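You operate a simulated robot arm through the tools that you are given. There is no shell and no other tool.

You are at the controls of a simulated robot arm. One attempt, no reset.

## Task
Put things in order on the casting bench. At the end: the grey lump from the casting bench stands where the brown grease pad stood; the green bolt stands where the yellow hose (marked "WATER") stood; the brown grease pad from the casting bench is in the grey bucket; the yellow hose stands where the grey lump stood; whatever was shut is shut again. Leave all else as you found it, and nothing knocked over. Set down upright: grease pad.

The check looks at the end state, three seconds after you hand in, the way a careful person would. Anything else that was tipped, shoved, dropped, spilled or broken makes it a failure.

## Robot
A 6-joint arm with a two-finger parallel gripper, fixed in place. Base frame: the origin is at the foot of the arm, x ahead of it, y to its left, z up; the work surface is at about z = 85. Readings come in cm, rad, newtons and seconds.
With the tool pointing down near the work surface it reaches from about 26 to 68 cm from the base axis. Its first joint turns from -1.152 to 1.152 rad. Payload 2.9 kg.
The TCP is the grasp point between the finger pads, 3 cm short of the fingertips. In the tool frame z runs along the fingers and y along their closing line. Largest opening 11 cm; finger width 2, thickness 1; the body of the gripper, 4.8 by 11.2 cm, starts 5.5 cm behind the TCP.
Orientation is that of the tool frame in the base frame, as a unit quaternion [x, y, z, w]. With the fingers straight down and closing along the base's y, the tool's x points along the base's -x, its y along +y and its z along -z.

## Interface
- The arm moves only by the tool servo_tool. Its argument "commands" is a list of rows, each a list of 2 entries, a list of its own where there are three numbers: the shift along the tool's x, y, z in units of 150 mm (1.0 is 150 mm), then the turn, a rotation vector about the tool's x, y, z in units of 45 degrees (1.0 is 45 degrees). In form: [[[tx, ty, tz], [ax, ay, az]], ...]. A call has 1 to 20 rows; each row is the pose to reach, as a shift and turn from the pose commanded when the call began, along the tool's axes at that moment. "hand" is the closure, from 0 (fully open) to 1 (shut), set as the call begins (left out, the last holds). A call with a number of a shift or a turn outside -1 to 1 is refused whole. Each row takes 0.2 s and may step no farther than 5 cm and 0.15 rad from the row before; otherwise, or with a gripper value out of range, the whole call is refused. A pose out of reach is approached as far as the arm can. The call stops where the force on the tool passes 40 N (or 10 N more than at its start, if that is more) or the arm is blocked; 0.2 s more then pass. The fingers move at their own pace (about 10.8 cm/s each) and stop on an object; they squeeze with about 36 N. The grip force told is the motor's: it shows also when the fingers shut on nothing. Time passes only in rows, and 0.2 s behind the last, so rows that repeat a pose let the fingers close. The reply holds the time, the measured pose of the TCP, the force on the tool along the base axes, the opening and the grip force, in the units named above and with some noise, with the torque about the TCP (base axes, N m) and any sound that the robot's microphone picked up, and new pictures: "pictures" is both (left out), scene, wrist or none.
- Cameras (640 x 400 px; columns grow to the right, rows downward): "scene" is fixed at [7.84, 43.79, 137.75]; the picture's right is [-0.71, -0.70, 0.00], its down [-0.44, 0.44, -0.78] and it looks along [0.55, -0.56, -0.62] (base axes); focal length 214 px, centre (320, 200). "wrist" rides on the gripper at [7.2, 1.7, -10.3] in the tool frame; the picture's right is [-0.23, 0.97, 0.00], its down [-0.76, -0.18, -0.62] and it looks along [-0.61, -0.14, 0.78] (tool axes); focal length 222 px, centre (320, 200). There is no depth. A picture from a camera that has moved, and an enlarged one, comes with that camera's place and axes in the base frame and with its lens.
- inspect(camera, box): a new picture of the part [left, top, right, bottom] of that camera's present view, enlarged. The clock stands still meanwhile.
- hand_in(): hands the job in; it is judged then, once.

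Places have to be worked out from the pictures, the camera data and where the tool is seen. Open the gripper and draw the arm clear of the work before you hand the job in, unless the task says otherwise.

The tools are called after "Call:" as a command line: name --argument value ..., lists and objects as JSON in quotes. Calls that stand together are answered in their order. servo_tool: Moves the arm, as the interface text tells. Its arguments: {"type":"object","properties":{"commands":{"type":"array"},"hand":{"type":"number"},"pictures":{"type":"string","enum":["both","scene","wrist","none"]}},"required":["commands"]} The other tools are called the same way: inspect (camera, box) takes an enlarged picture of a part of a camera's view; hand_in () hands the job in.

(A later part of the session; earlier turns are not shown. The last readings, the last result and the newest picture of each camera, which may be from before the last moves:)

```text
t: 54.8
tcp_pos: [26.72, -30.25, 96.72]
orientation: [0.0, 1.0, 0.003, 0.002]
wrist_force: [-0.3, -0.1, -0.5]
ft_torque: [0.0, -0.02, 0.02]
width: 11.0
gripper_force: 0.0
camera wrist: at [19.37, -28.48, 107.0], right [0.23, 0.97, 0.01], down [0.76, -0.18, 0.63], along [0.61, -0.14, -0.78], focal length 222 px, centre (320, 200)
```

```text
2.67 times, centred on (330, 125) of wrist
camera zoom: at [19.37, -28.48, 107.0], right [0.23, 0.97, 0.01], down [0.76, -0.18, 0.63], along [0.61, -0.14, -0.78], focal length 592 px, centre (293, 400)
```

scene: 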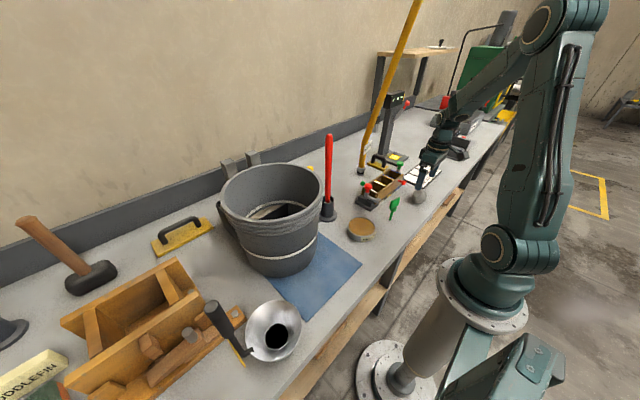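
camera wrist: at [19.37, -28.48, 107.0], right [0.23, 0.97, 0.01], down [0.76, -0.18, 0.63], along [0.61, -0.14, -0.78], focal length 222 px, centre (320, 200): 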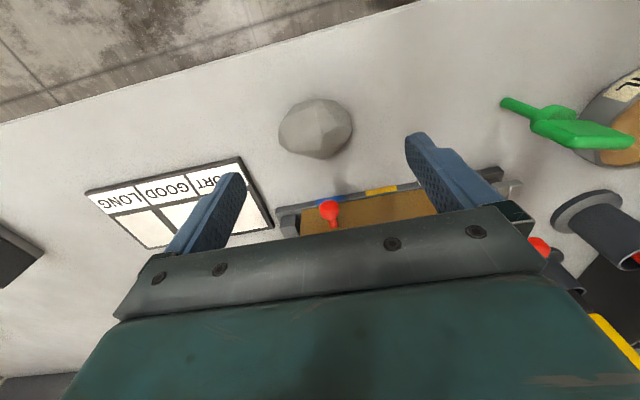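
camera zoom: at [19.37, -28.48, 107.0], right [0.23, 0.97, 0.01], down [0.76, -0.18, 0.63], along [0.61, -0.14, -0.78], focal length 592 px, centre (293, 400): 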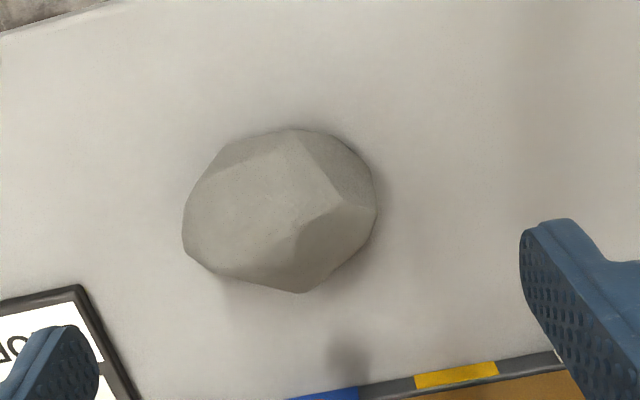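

Alignment holds (centre ≈(26.6,-30.55), width ≈6.5 cm along y). Descending to z≈88.4 with the opening at about 9.5 cm.

Call:
servo_tool --commands '[[[0.005, -0.015, 0.2], [0, 0, 0]], [[0.005, -0.015, 0.4], [0, 0, 0]], [[0.005, -0.015, 0.5], [0, 0, 0]], [[0.005, -0.015, 0.553], [0, 0, 0]], [[0.005, -0.015, 0.553], [0, 0, 0]]]' --hand 0.136 --pictures "both"

```text
t: 56.0
tcp_pos: [26.78, -30.45, 88.42]
orientation: [-0.001, 1.0, 0.003, 0.002]
wrist_force: [-0.5, -0.5, 0.0]
ft_torque: [0.0, -0.01, -0.01]
width: 9.49
gripper_force: 0.1
camera wrist: at [19.45, -28.75, 98.73], right [0.23, 0.97, 0.01], down [0.76, -0.18, 0.63], along [0.61, -0.14, -0.78], focal length 222 px, centre (320, 200)
```

scene: 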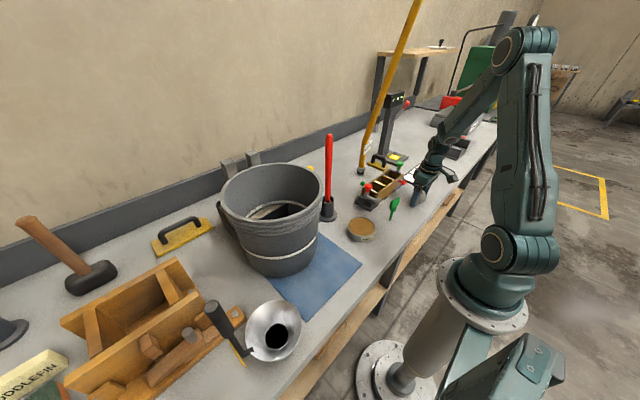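
wrist: 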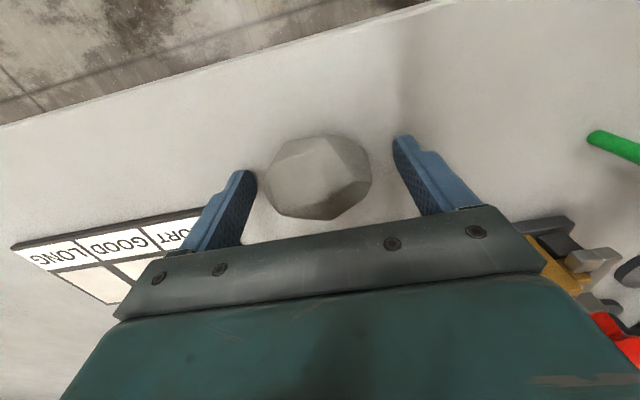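

Lump is between the fingers. Closing on it.

Call:
servo_tool --commands '[[[0, 0, 0], [0, 0, 0]], [[0, 0, 0], [0, 0, 0]], [[0, 0, 0], [0, 0, 0]], [[0, 0, 0], [0, 0, 0]]]' --hand 1 --pictures "wrist"

```text
t: 57.0
tcp_pos: [26.78, -30.57, 88.47]
orientation: [-0.001, 1.0, 0.002, 0.003]
wrist_force: [0.7, 0.2, -0.2]
ft_torque: [-0.03, 0.02, 0.0]
width: 7.03
gripper_force: 35.9
camera wrist: at [19.45, -28.74, 98.75], right [0.23, 0.97, 0.01], down [0.76, -0.18, 0.63], along [0.61, -0.14, -0.78], focal length 222 px, centre (320, 200)
```

wrist: 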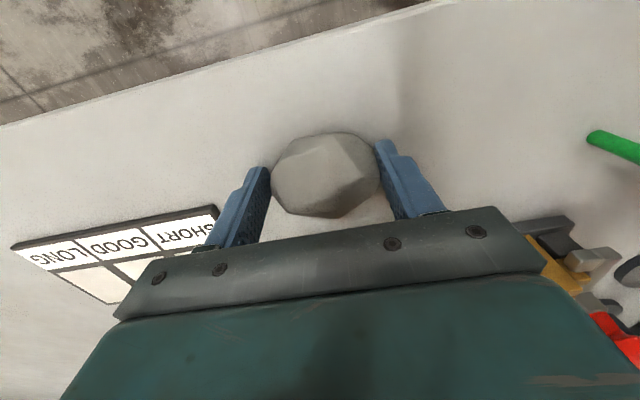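

Gripped at 7.0 cm. A small lift to check weight and hold.

Call:
servo_tool --commands '[[[0, 0, -0.02], [0, 0, 0]], [[0, 0, -0.07], [0, 0, 0]], [[0, 0, -0.14], [0, 0, 0]], [[0, 0, -0.22], [0, 0, 0]], [[0, 0, -0.22], [0, 0, 0]]]' --hand 1 --pictures "both"

```text
t: 58.2
tcp_pos: [26.65, -30.61, 91.76]
orientation: [0.0, 1.0, 0.002, 0.003]
wrist_force: [0.6, 0.2, -2.2]
ft_torque: [0.02, 0.0, -0.01]
width: 7.05
gripper_force: 36.3
camera wrist: at [19.39, -28.82, 102.16], right [0.23, 0.97, 0.01], down [0.76, -0.18, 0.63], along [0.61, -0.14, -0.78], focal length 222 px, centre (320, 200)
```

scene: 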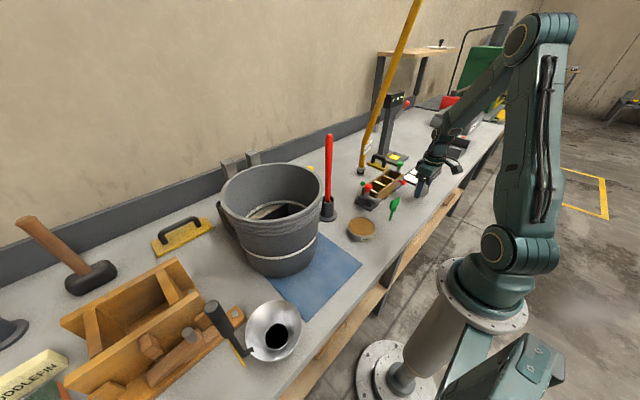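
wrist: 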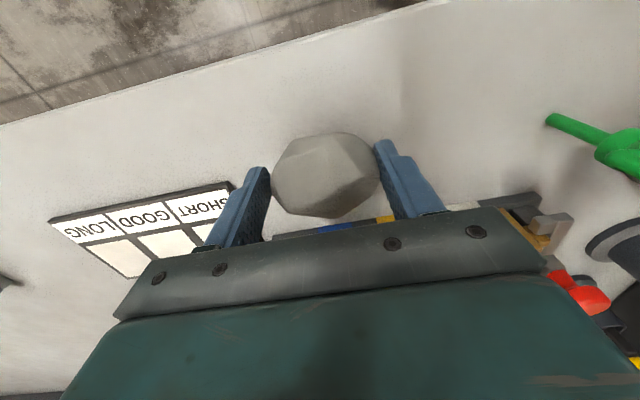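

Lump lifted cleanly (~2 N). Rising, then moving +y first and then +x so as to stay well away from the hose.

Call:
servo_tool --commands '[[[0, 0, -0.2], [0, 0, 0]], [[0, 0, -0.45], [0, 0, 0]], [[0, 0, -0.7], [0, 0, 0]], [[0, 0, -0.95], [0, 0, 0]], [[0, 0, -1], [0, 0, 0]]]' --pictures "none"

Call:
servo_tool --commands '[[[0, 0.15, -0.2], [0, 0, 0]], [[-0.1, 0.4, -0.4], [0, 0, 0]], [[-0.25, 0.65, -0.4], [0, 0, 0]], [[-0.4, 0.9, -0.4], [0, 0, 0]], [[-0.6, 1, -0.4], [0, 0, 0]], [[-0.8, 1, -0.4], [0, 0, 0]], [[-0.8, 1, -0.4], [0, 0, 0]]]' --pictures "both"

```text
t: 59.4
tcp_pos: [26.65, -30.59, 106.83]
orientation: [0.001, 1.0, 0.003, 0.002]
wrist_force: [0.7, 0.6, -2.8]
ft_torque: [-0.01, -0.03, -0.01]
width: 7.07
gripper_force: 36.0
```

```text
refused: row 2 steps farther than a row can; nothing moved
```

One step was marginally too long; resending with finer steps.

Call:
servo_tool --commands '[[[0, 0.12, -0.2], [0, 0, 0]], [[-0.08, 0.32, -0.4], [0, 0, 0]], [[-0.22, 0.55, -0.4], [0, 0, 0]], [[-0.36, 0.8, -0.4], [0, 0, 0]], [[-0.5, 1, -0.4], [0, 0, 0]], [[-0.75, 1, -0.4], [0, 0, 0]], [[-0.8, 1, -0.4], [0, 0, 0]]]' --pictures "both"

```text
t: 61.0
tcp_pos: [38.61, -15.57, 112.98]
orientation: [0.0, 1.0, 0.003, 0.002]
wrist_force: [-0.1, 0.1, -1.7]
ft_torque: [0.0, -0.03, 0.01]
width: 7.08
gripper_force: 36.5
camera wrist: at [31.36, -13.8, 123.34], right [0.23, 0.97, 0.01], down [0.76, -0.18, 0.63], along [0.61, -0.14, -0.78], focal length 222 px, centre (320, 200)
```

scene: 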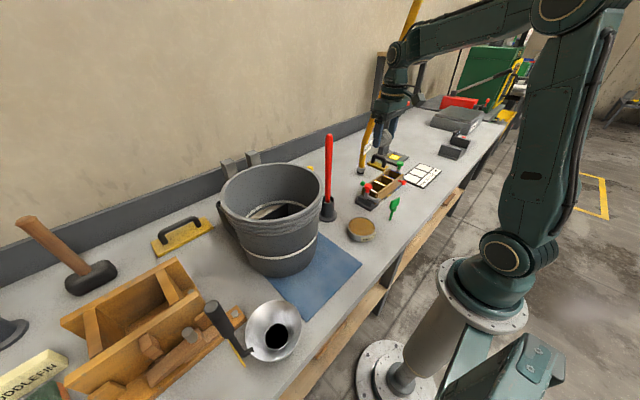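
wrist: 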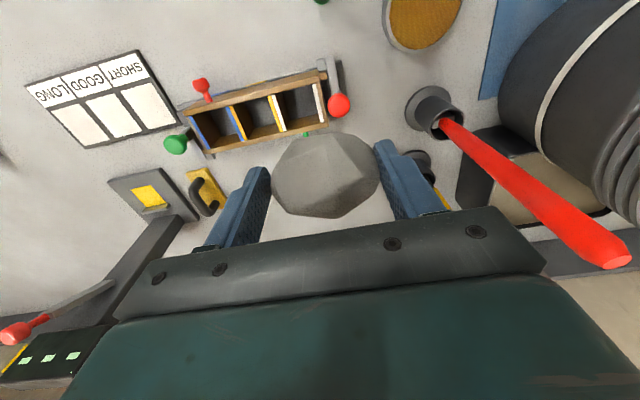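

Holding well; moving over the pad's old spot (53,-13), then a look before descending.

Call:
servo_tool --commands '[[[-0.25, 0.05, 0], [0, 0, 0]], [[-0.5, 0.1, 0], [0, 0, 0]], [[-0.75, 0.161, 0.05], [0, 0, 0]], [[-0.963, 0.161, 0.15], [0, 0, 0]], [[-0.963, 0.161, 0.4], [0, 0, 0]], [[-0.963, 0.161, 0.6], [0, 0, 0]], [[-0.963, 0.161, 0.6], [0, 0, 0]]]' --pictures "both"

```text
t: 62.6
tcp_pos: [53.22, -13.08, 103.97]
orientation: [0.0, 1.0, 0.003, 0.003]
wrist_force: [1.0, -0.4, -1.1]
ft_torque: [-0.01, 0.01, 0.0]
width: 7.07
gripper_force: 35.9
camera wrist: at [45.87, -11.29, 114.42], right [0.23, 0.97, 0.01], down [0.76, -0.18, 0.63], along [0.61, -0.14, -0.78], focal length 222 px, centre (320, 200)
```

scene: 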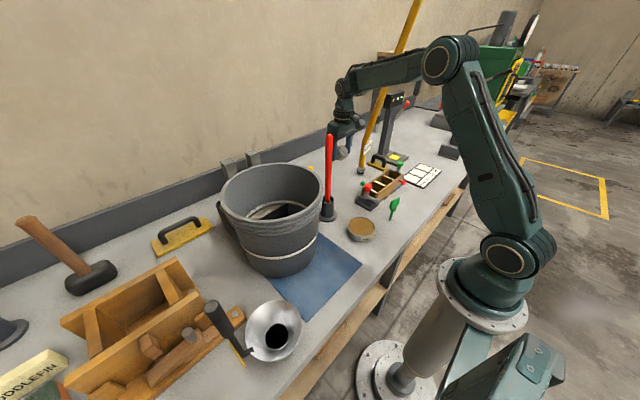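
wrist: 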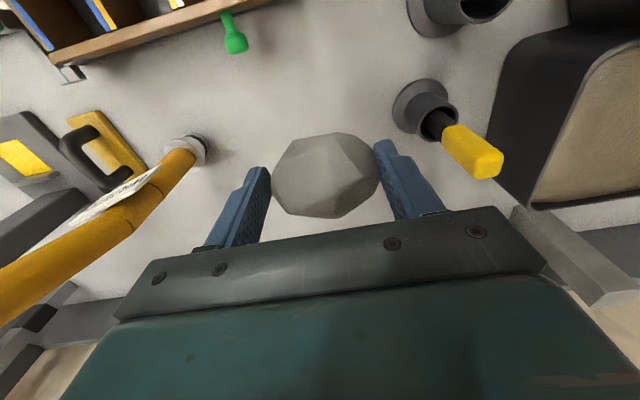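

Right above the spot with free surroundings. Descending to about 1 cm above the bench, then creeping to contact.

Call:
servo_tool --commands '[[[0, 0, 0.25], [0, 0, 0]], [[0, 0, 0.5], [0, 0, 0]], [[0, 0, 0.75], [0, 0, 0]], [[0, 0, 0.9], [0, 0, 0]], [[0, 0, 0.97], [0, 0, 0]], [[0, 0, 0.97], [0, 0, 0]]]' --pictures "none"

Call:
servo_tool --commands '[[[0, 0, 0.01], [0, 0, 0]], [[0, 0, 0.02], [0, 0, 0]], [[0, 0, 0.03], [0, 0, 0]], [[0, 0, 0.035], [0, 0, 0]], [[0, 0, 0.035], [0, 0, 0]]]' --pictures "both"

```text
t: 64.0
tcp_pos: [53.25, -13.08, 89.59]
orientation: [0.0, 1.0, 0.003, 0.002]
wrist_force: [-0.6, -0.6, -1.8]
ft_torque: [-0.01, -0.01, -0.01]
width: 7.07
gripper_force: 36.0
```

```text
t: 65.2
tcp_pos: [53.16, -13.03, 88.94]
orientation: [-0.001, 1.0, 0.003, 0.003]
wrist_force: [0.4, 0.5, -2.5]
ft_torque: [-0.02, 0.03, 0.01]
width: 7.05
gripper_force: 35.6
camera wrist: at [45.89, -11.28, 99.35], right [0.23, 0.97, 0.01], down [0.76, -0.18, 0.63], along [0.61, -0.14, -0.78], focal length 222 px, centre (320, 200)
```

scene: 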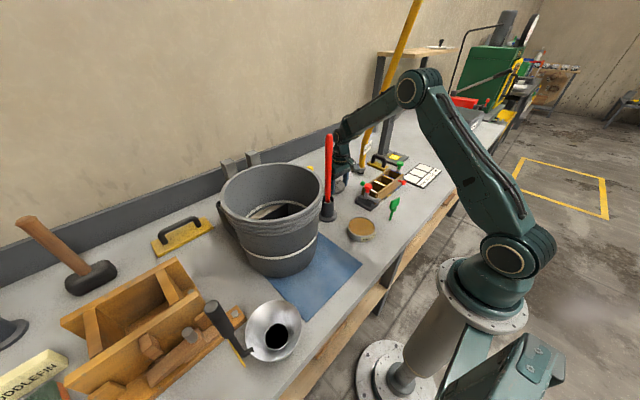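
wrist: 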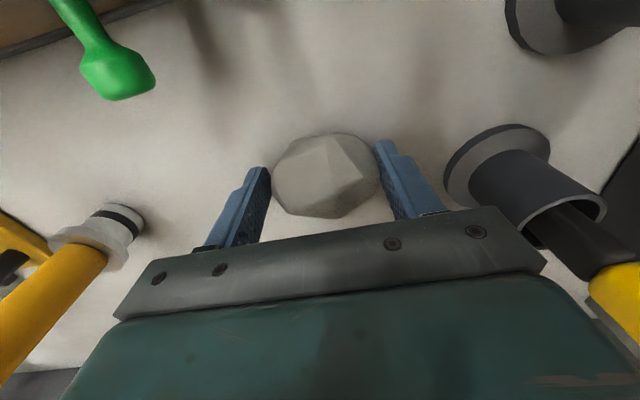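

Still hanging free (−2.5 N). Creeping the last half centimetre.

Call:
servo_tool --commands '[[[0, 0, 0.007], [0, 0, 0]], [[0, 0, 0.014], [0, 0, 0]], [[0, 0, 0.021], [0, 0, 0]], [[0, 0, 0.026], [0, 0, 0]], [[0, 0, 0.026], [0, 0, 0]]]' --pictures "none"

Call:
servo_tool --commands '[[[0, 0, 0.005], [0, 0, 0]], [[0, 0, 0.01], [0, 0, 0]], [[0, 0, 0.01], [0, 0, 0]]]' --pictures "none"

```text
t: 66.4
tcp_pos: [53.35, -13.06, 88.47]
orientation: [-0.001, 1.0, 0.003, 0.003]
wrist_force: [0.2, -0.1, -2.1]
ft_torque: [0.0, -0.02, 0.01]
width: 7.09
gripper_force: 36.0
```

```text
t: 67.2
tcp_pos: [53.33, -13.07, 88.35]
orientation: [0.0, 1.0, 0.003, 0.003]
wrist_force: [0.9, 0.8, -2.0]
ft_torque: [-0.03, -0.01, 0.0]
width: 7.06
gripper_force: 35.2
```

Within a millimetre of the original grasp height; one more tiny step, then release.

Call:
servo_tool --commands '[[[0, 0, 0.004], [0, 0, 0]], [[0, 0, 0.008], [0, 0, 0]], [[0, 0, 0.008], [0, 0, 0]]]' --pictures "none"

Call:
servo_tool --commands '[[[0, 0, 0], [0, 0, 0]], [[0, 0, 0], [0, 0, 0]], [[0, 0, 0], [0, 0, 0]], [[0, 0, 0], [0, 0, 0]]]' --hand 0.136 --pictures "both"

```text
t: 68.0
tcp_pos: [53.37, -13.02, 88.34]
orientation: [0.0, 1.0, 0.003, 0.004]
wrist_force: [-3.8, 2.2, 8.3]
ft_torque: [-0.22, 0.11, -0.08]
width: 7.04
gripper_force: 35.8
```

```text
t: 69.0
tcp_pos: [53.13, -12.98, 88.32]
orientation: [0.0, 1.0, 0.002, 0.003]
wrist_force: [0.3, -0.8, 0.3]
ft_torque: [-0.03, -0.01, 0.03]
width: 9.49
gripper_force: 0.0
camera wrist: at [45.95, -11.31, 98.69], right [0.23, 0.97, 0.01], down [0.76, -0.18, 0.63], along [0.61, -0.14, -0.78], focal length 222 px, centre (320, 200)
```

scene: 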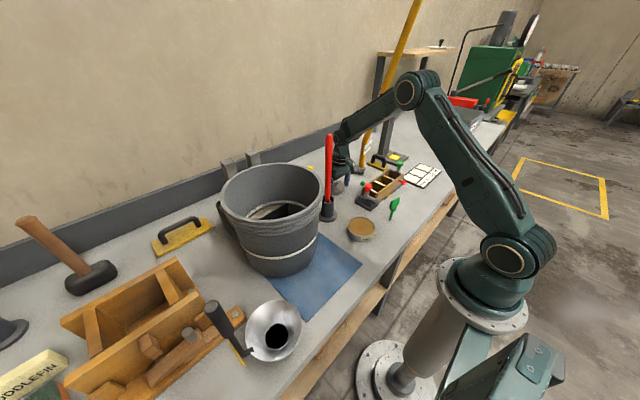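
wrist: 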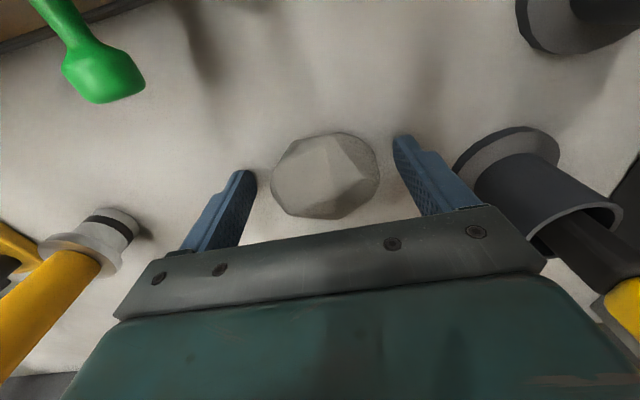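

The lump is set down at the pad's old spot and standing freely. Rising straight up, then I'll take a good look at the hose coupling.

Call:
servo_tool --commands '[[[0, 0, -0.1], [0, 0, 0]], [[0, 0, -0.3], [0, 0, 0]], [[0, 0, -0.55], [0, 0, 0]], [[0, 0, -0.8], [0, 0, 0]], [[0, 0, -1], [0, 0, 0]]]' --pictures "none"

Call:
servo_tool --commands '[[[0, 0, -0.2], [0, 0, 0]], [[0.2, -0.1, -0.4], [0, 0, 0]], [[0.45, -0.25, -0.5], [0, 0, 0]], [[0.7, -0.4, -0.5], [0, 0, 0]], [[0.9, -0.55, -0.5], [0, 0, 0]], [[0.9, -0.55, -0.5], [0, 0, 0]]]' --pictures "both"

```text
t: 70.2
tcp_pos: [53.09, -13.03, 103.35]
orientation: [0.0, 1.0, 0.003, 0.003]
wrist_force: [0.3, -0.5, -1.1]
ft_torque: [-0.01, 0.01, 0.05]
width: 9.52
gripper_force: 0.0
```

```text
t: 71.6
tcp_pos: [39.73, -21.57, 110.75]
orientation: [-0.001, 1.0, 0.002, 0.002]
wrist_force: [0.8, 0.2, -0.1]
ft_torque: [-0.01, -0.02, 0.0]
width: 9.5
gripper_force: 0.1
camera wrist: at [32.33, -19.8, 121.11], right [0.23, 0.97, 0.01], down [0.76, -0.18, 0.63], along [0.61, -0.14, -0.78], focal length 222 px, centre (320, 200)
```

scene: 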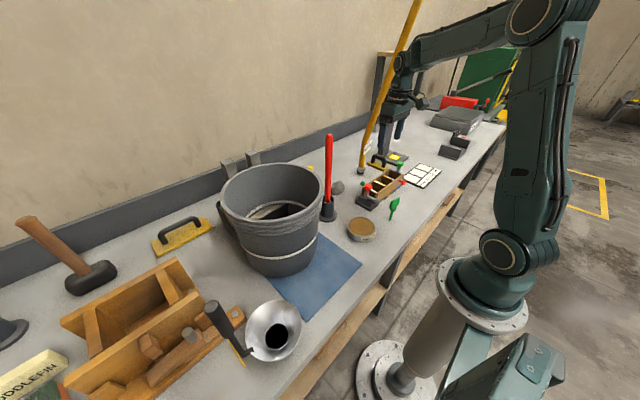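
wrist: 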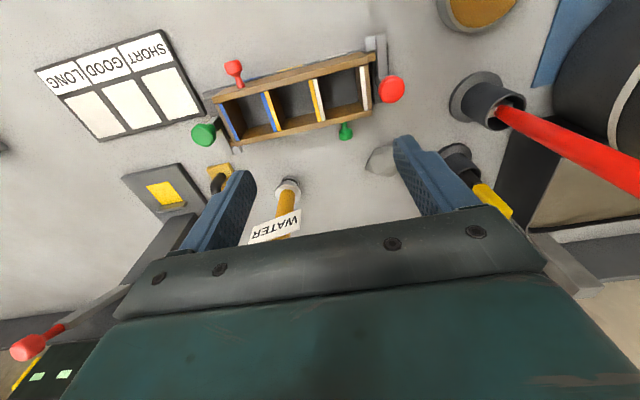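

Call:
inspect --camera "wrist" --box '[230, 160, 350, 250]'

Call:
inspect --camera "scene" --box '[320, 90, 440, 210]'

```text
4.44 times, centred on (290, 205) of wrist
camera zoom: at [32.33, -19.8, 121.11], right [0.23, 0.97, 0.01], down [0.76, -0.18, 0.63], along [0.61, -0.14, -0.78], focal length 987 px, centre (453, 178)
```

zoom: 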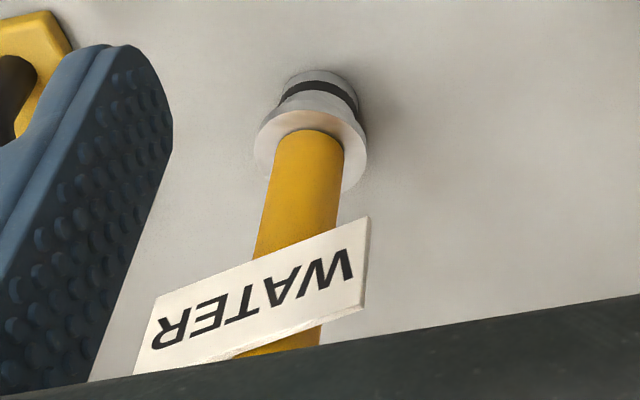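

```text
3.33 times, centred on (380, 150) of scene
camera zoom: at [7.84, 43.79, 137.75], right [-0.71, -0.7, 0.0], down [-0.44, 0.44, -0.78], along [0.55, -0.56, -0.62], focal length 715 px, centre (120, 367)
```

zoom: 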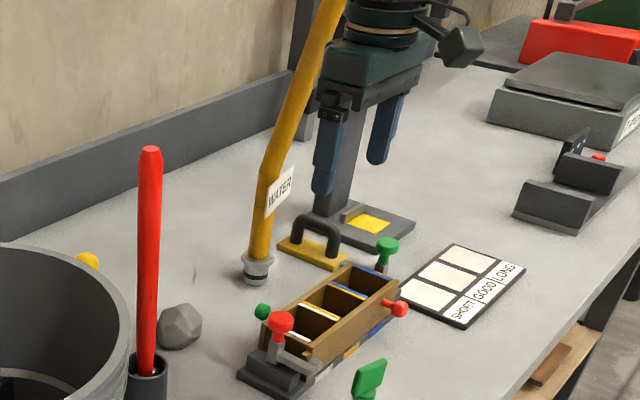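

The hose axis is near (55.2,-31.1), with its collar top at z≈88.7, the lower tube vertical, and the WATER tag on the robot side at z≈94–99. I'll grip just above the collar from the +y side with the tool tilted, so first I yaw the tool 90° here in free space.

Call:
servo_tool --commands '[[[0, 0, 0], [0, 0, -0.18]], [[0, 0, 0], [0, 0, -0.36]], [[0, 0, 0], [0, 0, -0.54]], [[0, 0, 0], [0, 0, -0.72]], [[0, 0, 0], [0, 0, -0.9]], [[0, 0, 0], [0, 0, -1]], [[0, 0, 0], [0, 0, -1]]]' --hand 0.5 --pictures "none"

Call:
servo_tool --commands '[[[0, 0, 0], [0, 0, -0.18]], [[0, 0, 0], [0, 0, -0.36]], [[0, 0, 0], [0, 0, -0.54]], [[0, 0, 0], [0, 0, -0.72]], [[0, 0, 0], [0, 0, -0.9]], [[0, 0, 0], [0, 0, -1]], [[0, 0, 0], [0, 0, -1]]]' --pictures "both"

```text
t: 73.2
tcp_pos: [39.53, -21.6, 110.42]
orientation: [-0.383, 0.924, 0.001, 0.004]
wrist_force: [-0.3, -0.2, -0.6]
ft_torque: [0.03, 0.02, 0.0]
width: 5.5
gripper_force: 0.1
```

```text
t: 74.8
tcp_pos: [39.59, -21.54, 110.59]
orientation: [0.708, -0.707, 0.0, -0.004]
wrist_force: [0.2, -0.4, 0.3]
ft_torque: [0.0, -0.02, -0.01]
width: 5.5
gripper_force: 0.1
camera wrist: at [37.85, -28.64, 120.93], right [-0.97, 0.22, 0.0], down [0.17, 0.76, 0.63], along [0.14, 0.61, -0.78], focal length 222 px, centre (320, 200)
```

scene: 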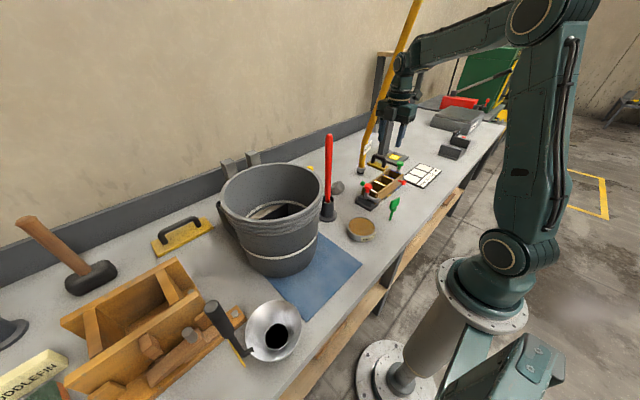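
wrist: 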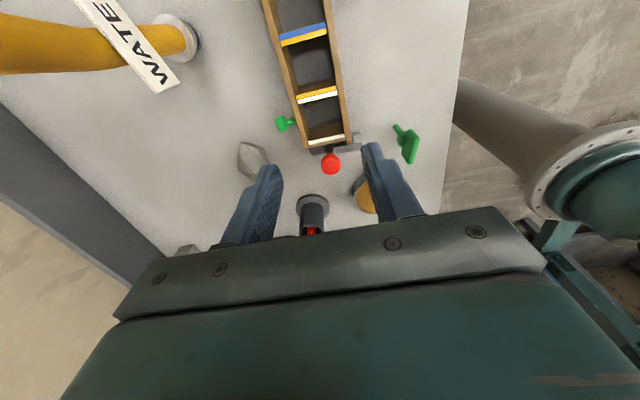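

Yaw reached. The new viewpoint shows the coupling from a different side; I enlarge it to triangulate.

Call:
inspect --camera "wrist" --box '[60, 0, 260, 125]'

Call:
inspect --camera "scene" --box '[340, 140, 400, 190]'

```text
3.20 times, centred on (160, 62) of wrist
camera zoom: at [37.85, -28.64, 120.93], right [-0.97, 0.22, 0.0], down [0.17, 0.76, 0.63], along [0.14, 0.61, -0.78], focal length 711 px, centre (832, 640)
```

zoom: 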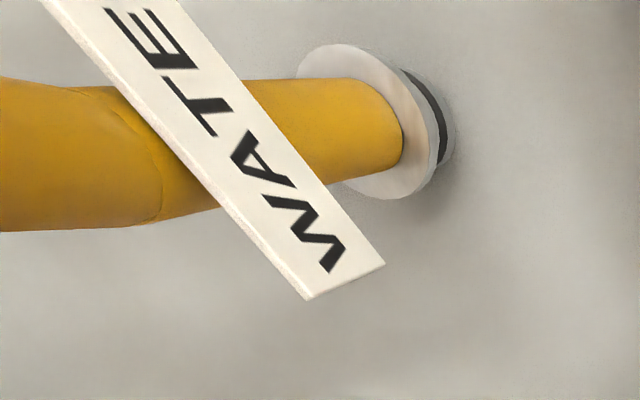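

```text
8.00 times, centred on (370, 165) of scene
camera zoom: at [7.84, 43.79, 137.75], right [-0.71, -0.7, 0.0], down [-0.44, 0.44, -0.78], along [0.55, -0.56, -0.62], focal length 1716 px, centre (-80, 480)
```

zoom: 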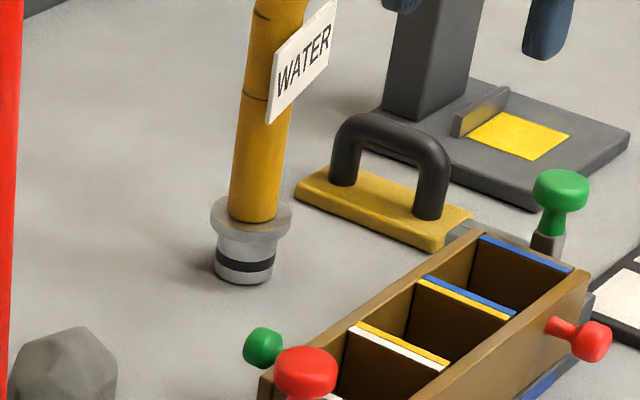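

Triangulating: collar top is at (55.0,-30.95,88.65), tube diameter ≈2.7 cm, tag at z≈96.5–100.6 on the robot side. I'll approach from azimuth ~65° (from +y/+x side) with the tool tilted ~63°, gripping at z≈92; first yaw back 25° and rise a little here.

Call:
servo_tool --commands '[[[-0.05, 0, -0.08], [0, 0, 0.14]], [[-0.1, 0, -0.16], [0, 0, 0.28]], [[-0.1, 0, -0.16], [0, 0, 0.42]], [[-0.1, 0, -0.16], [0, 0, 0.556]], [[-0.1, 0, -0.16], [0, 0, 0.556]]]' --hand 0.36 --pictures "none"

Call:
servo_tool --commands '[[[0, 0, 0], [0, 0.18, 0]], [[0, 0, 0], [0, 0.36, 0]], [[0, 0, 0], [0, 0.54, 0]], [[0, 0, 0], [0, 0.7, 0]], [[0, 0, 0], [0, 0.7, 0]]]' --pictures "both"

```text
t: 76.0
tcp_pos: [39.58, -20.05, 113.09]
orientation: [-0.538, 0.843, 0.001, 0.004]
wrist_force: [0.5, 0.1, 0.2]
ft_torque: [0.02, 0.01, 0.0]
width: 7.03
gripper_force: 0.1
```

```text
t: 77.2
tcp_pos: [39.55, -19.97, 113.0]
orientation: [-0.518, 0.812, -0.146, -0.226]
wrist_force: [-0.4, 0.8, 0.0]
ft_torque: [0.0, 0.01, -0.02]
width: 7.04
gripper_force: 0.1
camera wrist: at [37.63, -19.9, 125.78], right [-0.8, 0.59, -0.12], down [0.57, 0.81, 0.14], along [0.18, 0.04, -0.98], focal length 222 px, centre (320, 200)
```

scene: 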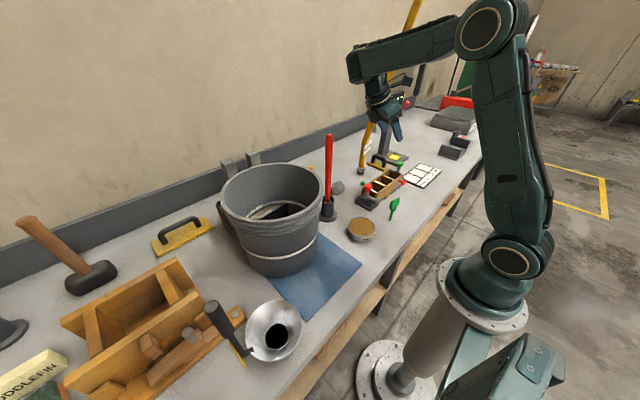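
wrist: 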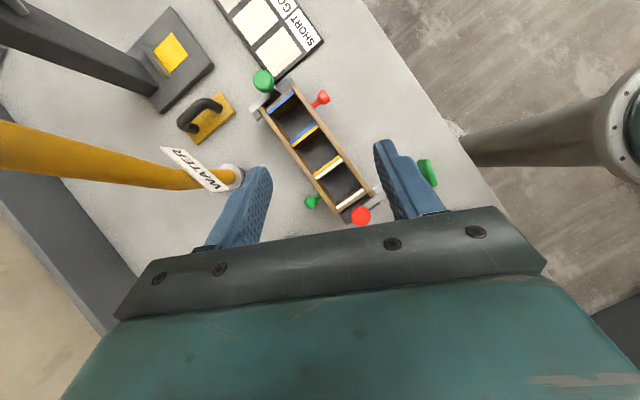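

Tilt is going the right way (31°). Continuing to ~63°.

Call:
servo_tool --commands '[[[0, 0, 0], [0, 0.18, 0]], [[0, 0, 0], [0, 0.36, 0]], [[0, 0, 0], [0, 0.54, 0]], [[0, 0, 0], [0, 0.7, 0]], [[0, 0, 0], [0, 0.7, 0]]]' --pictures "both"

```text
t: 78.4
tcp_pos: [36.03, -23.04, 108.42]
orientation: [-0.461, 0.721, -0.281, -0.434]
wrist_force: [-0.1, -0.2, -0.4]
ft_torque: [-0.01, 0.0, -0.02]
width: 7.05
gripper_force: 0.0
out of reach, approached as far as the arm can: row 2, 3, 4, 5
camera wrist: at [36.83, -16.85, 119.6], right [-0.84, 0.5, -0.21], down [0.54, 0.75, -0.39], along [-0.04, -0.44, -0.9], focal length 222 px, centre (320, 200)
```

scene: 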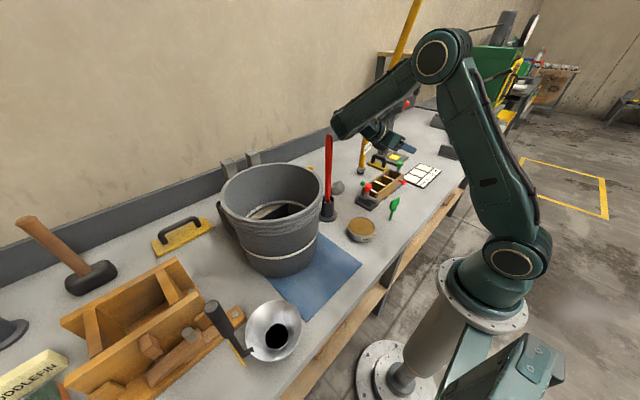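
wrist: 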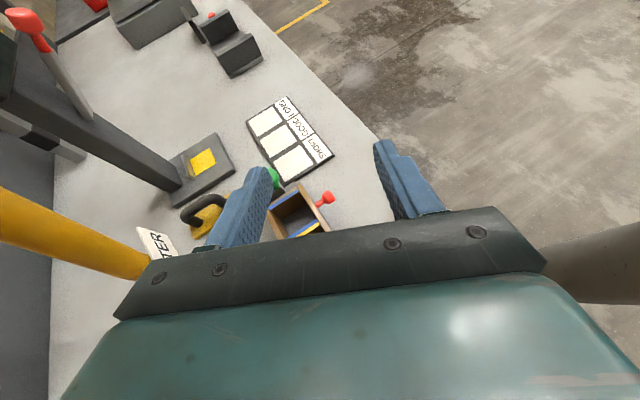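

The tilt was reached but the arm had to shift its position (a joint limit when held that high), so I'll tilt fully only near the hose where the geometry is easier. Untilting to ~35° here first.

Call:
servo_tool --commands '[[[0, 0, 0], [0, -0.153, 0]], [[0, 0, 0], [0, -0.306, 0]], [[0, 0, 0], [0, -0.458, 0]], [[0, 0, 0], [0, -0.61, 0]], [[0, 0, 0], [0, -0.61, 0]]]' --pictures "none"

```text
t: 79.6
tcp_pos: [35.87, -22.68, 108.46]
orientation: [-0.512, 0.805, -0.162, -0.252]
wrist_force: [0.4, -0.5, 0.2]
ft_torque: [-0.01, -0.03, -0.01]
width: 7.03
gripper_force: 0.2
```

Now at 35° tilt, TCP (35.9,-22.7,108.5). Yawing 10° and moving forward along x at this height, keeping clear of hose and tag.

Call:
servo_tool --commands '[[[-0.105, -0.167, -0.059], [0.042, 0, -0.06]], [[-0.21, -0.335, -0.118], [0.085, 0, -0.12]], [[-0.315, -0.502, -0.177], [0.127, 0, -0.182]], [[-0.4, -0.66, -0.155], [0.127, 0, -0.182]], [[-0.482, -0.818, -0.13], [0.127, 0, -0.182]], [[-0.482, -0.818, -0.13], [0.127, 0, -0.182]]]' --pictures "both"

```text
t: 81.0
tcp_pos: [50.0, -21.56, 105.98]
orientation: [-0.58, 0.757, -0.184, -0.239]
wrist_force: [-0.9, -1.2, -0.4]
ft_torque: [0.02, -0.01, 0.03]
width: 7.05
gripper_force: 0.1
camera wrist: at [48.3, -20.96, 118.74], right [-0.89, 0.43, -0.13], down [0.43, 0.9, 0.07], along [0.15, 0.01, -0.99], focal length 222 px, centre (320, 200)
```

scene: 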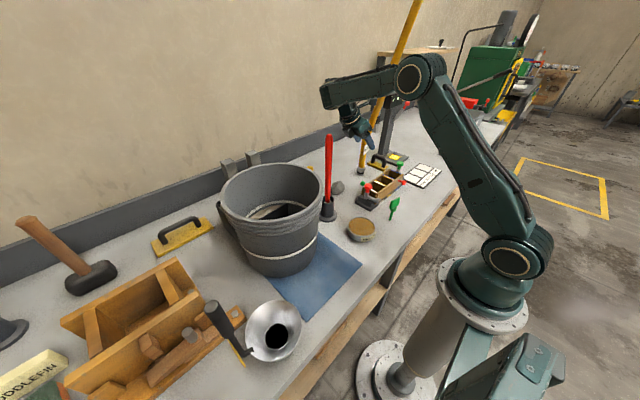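
wrist: 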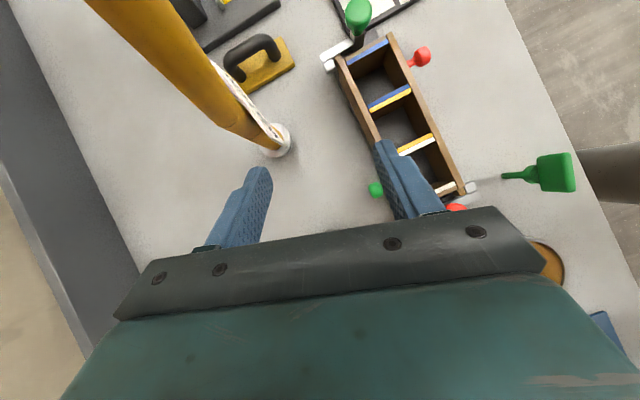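

Excellent near-vertical view of the hose end. Enlarging to refine its position.

Call:
inspect --camera "wrist" --box '[190, 60, 330, 180]'

Call:
inspect --camera "scene" --box '[310, 60, 430, 200]'

```text
3.33 times, centred on (260, 120) of wrist
camera zoom: at [48.3, -20.96, 118.74], right [-0.89, 0.43, -0.13], down [0.43, 0.9, 0.07], along [0.15, 0.01, -0.99], focal length 740 px, centre (520, 467)
```

zoom: 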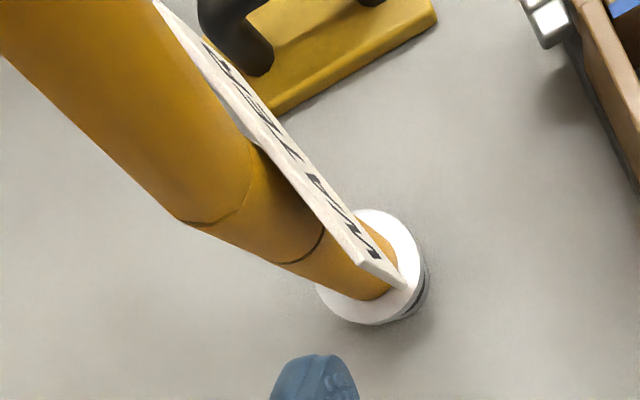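

```text
2.86 times, centred on (370, 130) of scene
camera zoom: at [7.84, 43.79, 137.75], right [-0.71, -0.7, 0.0], down [-0.44, 0.44, -0.78], along [0.55, -0.56, -0.62], focal length 613 px, centre (177, 400)
```

zoom: 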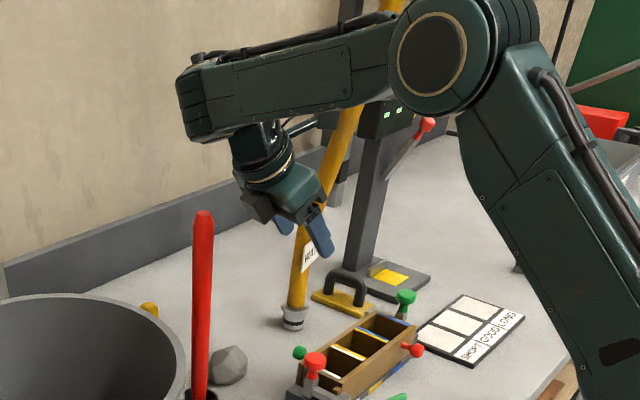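

Hose axis refined to (54.9,-30.85). Advancing to a staging point at (56.1,-25,97), still at 35° tilt, with the open fingers facing the tube.

Call:
servo_tool --commands '[[[-0.085, -0.2, 0.022], [0, 0, 0]], [[-0.17, -0.405, 0.045], [0, 0, 0]], [[-0.197, -0.42, 0.215], [0, 0, 0]], [[-0.224, -0.436, 0.386], [0, 0, 0]], [[-0.25, -0.451, 0.557], [0, 0, 0]], [[-0.25, -0.451, 0.557], [0, 0, 0]]]' --pictures "both"

```text
t: 82.4
tcp_pos: [56.21, -24.81, 96.8]
orientation: [-0.58, 0.757, -0.184, -0.238]
wrist_force: [0.8, -0.2, -0.3]
ft_torque: [0.0, -0.02, 0.01]
width: 7.04
gripper_force: 0.1
out of reach, approached as far as the arm can: row 2
camera wrist: at [54.54, -24.22, 109.49], right [-0.89, 0.43, -0.13], down [0.43, 0.9, 0.07], along [0.15, 0.01, -0.99], focal length 222 px, centre (320, 200)
```

scene: 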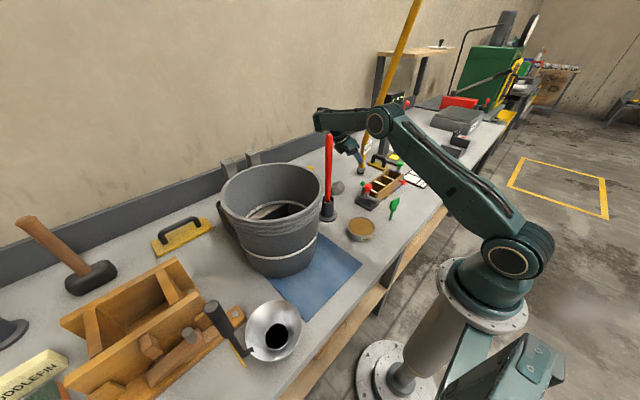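
wrist: 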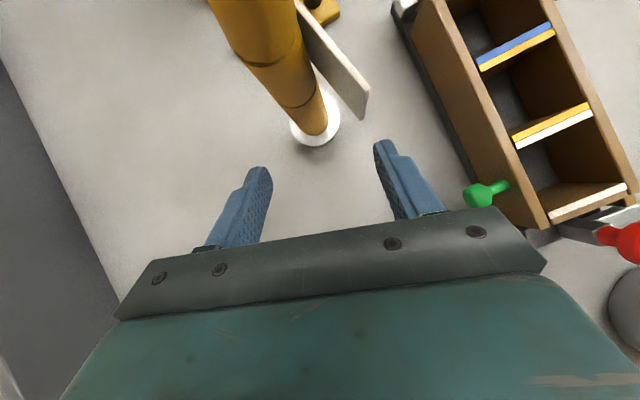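

Aligned nicely: the tube is centred between the fingers and the tag edge is to the right above. Tilting to 63° while easing to the pre-grasp point (56.0,-26.5,94.1).

Call:
servo_tool --commands '[[[0, 0, 0], [0, 0.155, 0]], [[-0.003, -0.005, 0.05], [0, 0.31, 0]], [[-0.005, -0.01, 0.1], [0, 0.465, 0]], [[-0.007, -0.015, 0.16], [0, 0.622, 0]], [[-0.009, -0.02, 0.213], [0, 0.622, 0]], [[-0.009, -0.02, 0.213], [0, 0.622, 0]]]' --pictures "both"

```text
t: 83.8
tcp_pos: [54.53, -27.19, 94.17]
orientation: [-0.52, 0.676, -0.322, -0.41]
wrist_force: [0.2, 0.1, 0.3]
ft_torque: [0.0, 0.0, -0.01]
width: 7.06
gripper_force: 0.0
out of reach, approached as far as the arm can: row 3, 4, 5, 6
camera wrist: at [54.25, -20.82, 105.35], right [-0.91, 0.35, -0.21], down [0.4, 0.83, -0.39], along [0.04, -0.44, -0.89], focal length 222 px, centre (320, 200)
```

scene: 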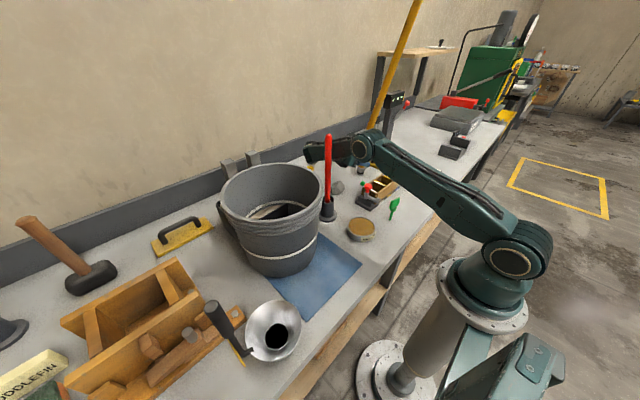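
wrist: 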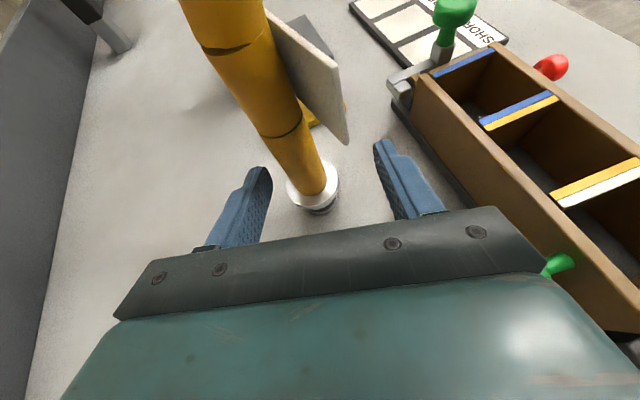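

At this tilt the arm settled at (54.5,-27.2,94.2), i.e. about 1.2 cm short in x, leaving the tube off-centre between the fingers. I'll test whether it can shift that 1.2 cm toward +x, which would centre the tube.

Call:
servo_tool --commands '[[[0, -0.03, 0], [0, 0, 0]], [[0, -0.06, 0], [0, 0, 0]], [[0, -0.084, 0], [0, 0, 0]], [[0, -0.084, 0], [0, 0, 0]]]' --pictures "none"

```text
t: 84.8
tcp_pos: [54.7, -27.78, 93.88]
orientation: [-0.519, 0.677, -0.322, -0.411]
wrist_force: [-1.2, 0.3, -0.1]
ft_torque: [-0.01, 0.02, 0.02]
width: 7.04
gripper_force: 0.1
out of reach, approached as far as the arm can: row 1, 2, 3, 4
```

It slid to (54.7,-27.8,93.9): the limit eases as the hand moves toward -y, so the grasp point itself should be reachable. I advance half-way toward (54.9,-30.85,91.8) and look.

Call:
servo_tool --commands '[[[-0.006, -0.01, 0.04], [0, 0, 0]], [[-0.012, -0.02, 0.08], [0, 0, 0]], [[-0.018, -0.032, 0.12], [0, 0, 0]], [[-0.018, -0.032, 0.12], [0, 0, 0]]]' --pictures "both"

```text
t: 85.8
tcp_pos: [54.86, -29.41, 93.52]
orientation: [-0.514, 0.68, -0.324, -0.409]
wrist_force: [-0.3, -0.2, 0.4]
ft_torque: [-0.02, 0.0, 0.0]
width: 7.04
gripper_force: 0.0
camera wrist: at [54.55, -23.05, 104.72], right [-0.91, 0.35, -0.22], down [0.41, 0.82, -0.39], along [0.04, -0.45, -0.89], focal length 222 px, centre (320, 200)
```

scene: 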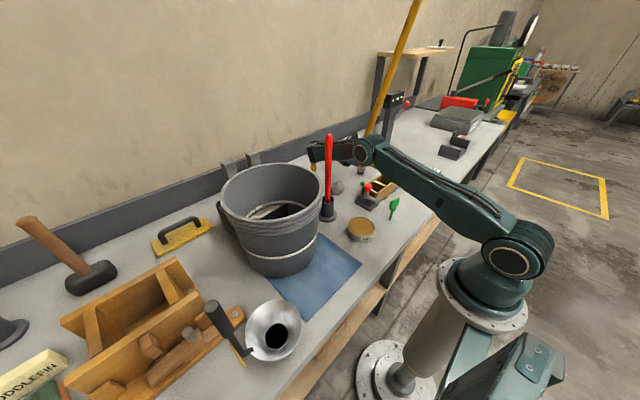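
wrist: 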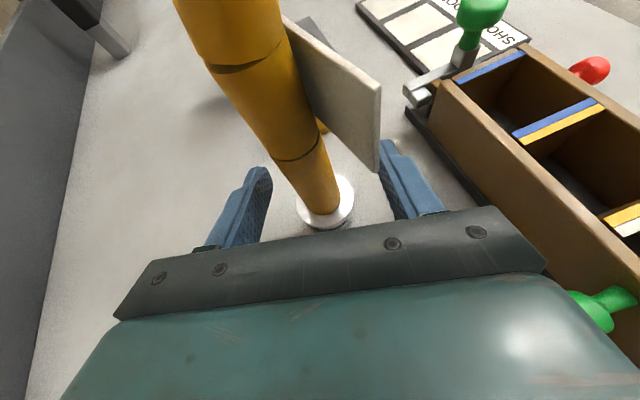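

In reach again and the tube sits between the fingers, below the tag. Final advance to (54.95,-30.9,92.2).

Call:
servo_tool --commands '[[[-0.012, -0.01, 0.041], [0, 0, 0]], [[-0.024, -0.02, 0.083], [0, 0, 0]], [[-0.036, -0.03, 0.124], [0, 0, 0]], [[-0.036, -0.03, 0.124], [0, 0, 0]]]' --pictures "both"

Call:
inspect --camera "wrist" --box '[200, 80, 440, 240]'

Call:
inspect --camera "scene" --box '[290, 100, 430, 220]'

```text
t: 86.8
tcp_pos: [54.92, -30.93, 92.71]
orientation: [-0.512, 0.682, -0.328, -0.408]
wrist_force: [-0.5, -1.4, 0.3]
ft_torque: [0.02, -0.01, -0.02]
width: 7.04
gripper_force: 0.0
camera wrist: at [54.6, -24.55, 103.88], right [-0.91, 0.35, -0.23], down [0.42, 0.82, -0.39], along [0.05, -0.45, -0.89], focal length 222 px, centre (320, 200)
```

scene: 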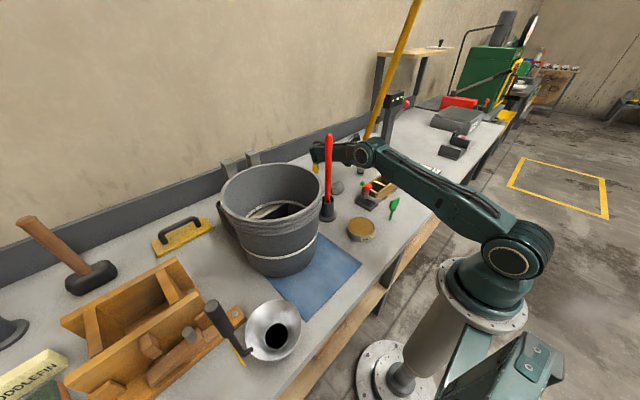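
wrist: 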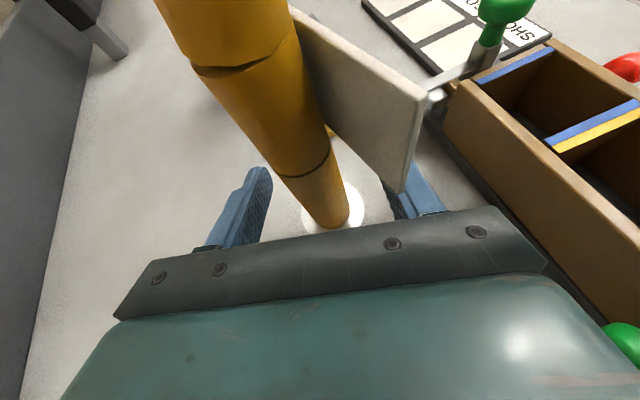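

```text
2.50 times, centred on (320, 160) of wrist
camera zoom: at [54.6, -24.55, 103.88], right [-0.91, 0.35, -0.23], down [0.42, 0.82, -0.39], along [0.05, -0.45, -0.89], focal length 555 px, centre (320, 300)
```

zoom: 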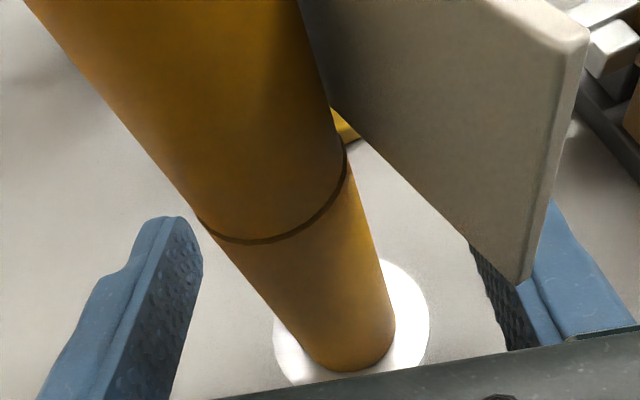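

```text
3.33 times, centred on (360, 160) of scene
camera zoom: at [7.71, 43.81, 137.75], right [-0.71, -0.7, 0.0], down [-0.43, 0.44, -0.78], along [0.55, -0.56, -0.62], focal length 715 px, centre (187, 333)
```

zoom: 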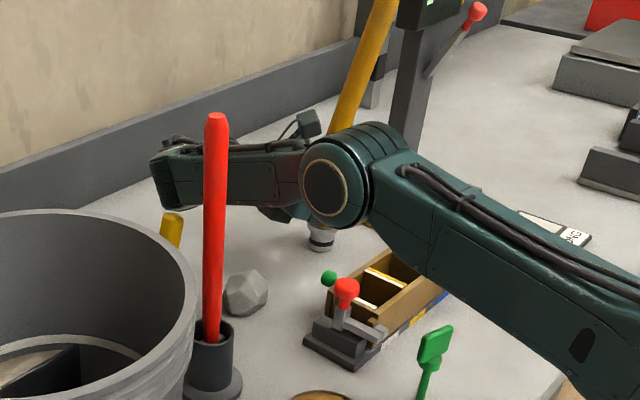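

The tube is centred between the fingers on its lowest segment, just above the collar, and forces are near zero. Closing the gripper.

Call:
servo_tool --commands '[[[0, 0, 0], [0, 0, 0]], [[0, 0, 0], [0, 0, 0]], [[0, 0, 0], [0, 0, 0]], [[0, 0, 0], [0, 0, 0]]]' --hand 1 --pictures "wrist"

```text
t: 87.8
tcp_pos: [54.97, -30.98, 92.66]
orientation: [-0.512, 0.681, -0.327, -0.409]
wrist_force: [-4.5, -6.2, 16.7]
ft_torque: [-0.3, 0.62, 0.08]
width: 2.64
gripper_force: 35.7
camera wrist: at [54.59, -24.55, 103.77], right [-0.91, 0.35, -0.23], down [0.42, 0.82, -0.39], along [0.05, -0.45, -0.89], focal length 222 px, centre (320, 200)
```

wrist: 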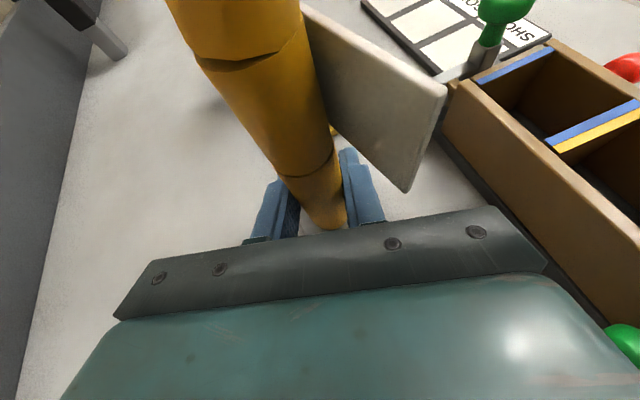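

Gripped on the tube (2.64 cm). Now a slow 2 cm vertical lift, watching the force.

Call:
servo_tool --commands '[[[0.012, 0, -0.006], [0, 0, 0]], [[0.03, -0.001, -0.015], [0, 0, 0]], [[0.06, -0.002, -0.03], [0, 0, 0]], [[0.09, -0.003, -0.045], [0, 0, 0]], [[0.119, -0.004, -0.06], [0, 0, 0]], [[0.119, -0.004, -0.06], [0, 0, 0]]]' --hand 1 --pictures "both"

```text
t: 89.2
tcp_pos: [54.81, -30.75, 93.3]
orientation: [-0.52, 0.675, -0.319, -0.415]
wrist_force: [-0.2, -0.3, -2.6]
ft_torque: [-0.02, 0.01, 0.01]
width: 2.71
gripper_force: 36.2
camera wrist: at [54.76, -24.32, 104.49], right [-0.91, 0.35, -0.2], down [0.4, 0.82, -0.4], along [0.03, -0.45, -0.89], focal length 222 px, centre (320, 200)
```

scene: 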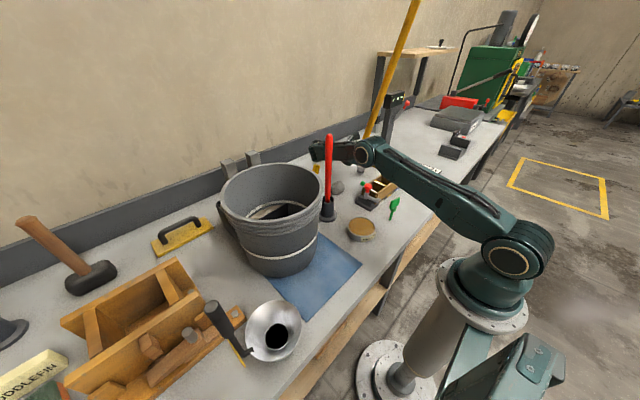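
wrist: 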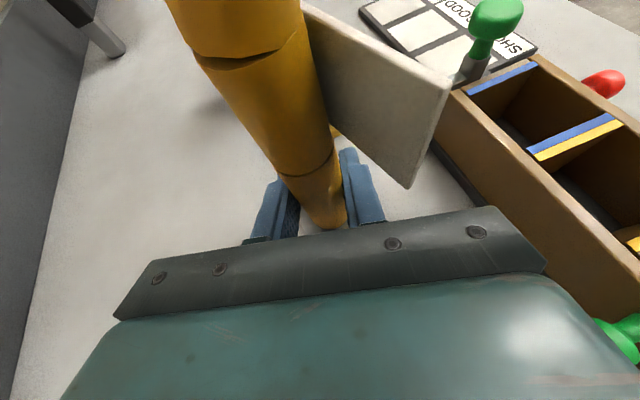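

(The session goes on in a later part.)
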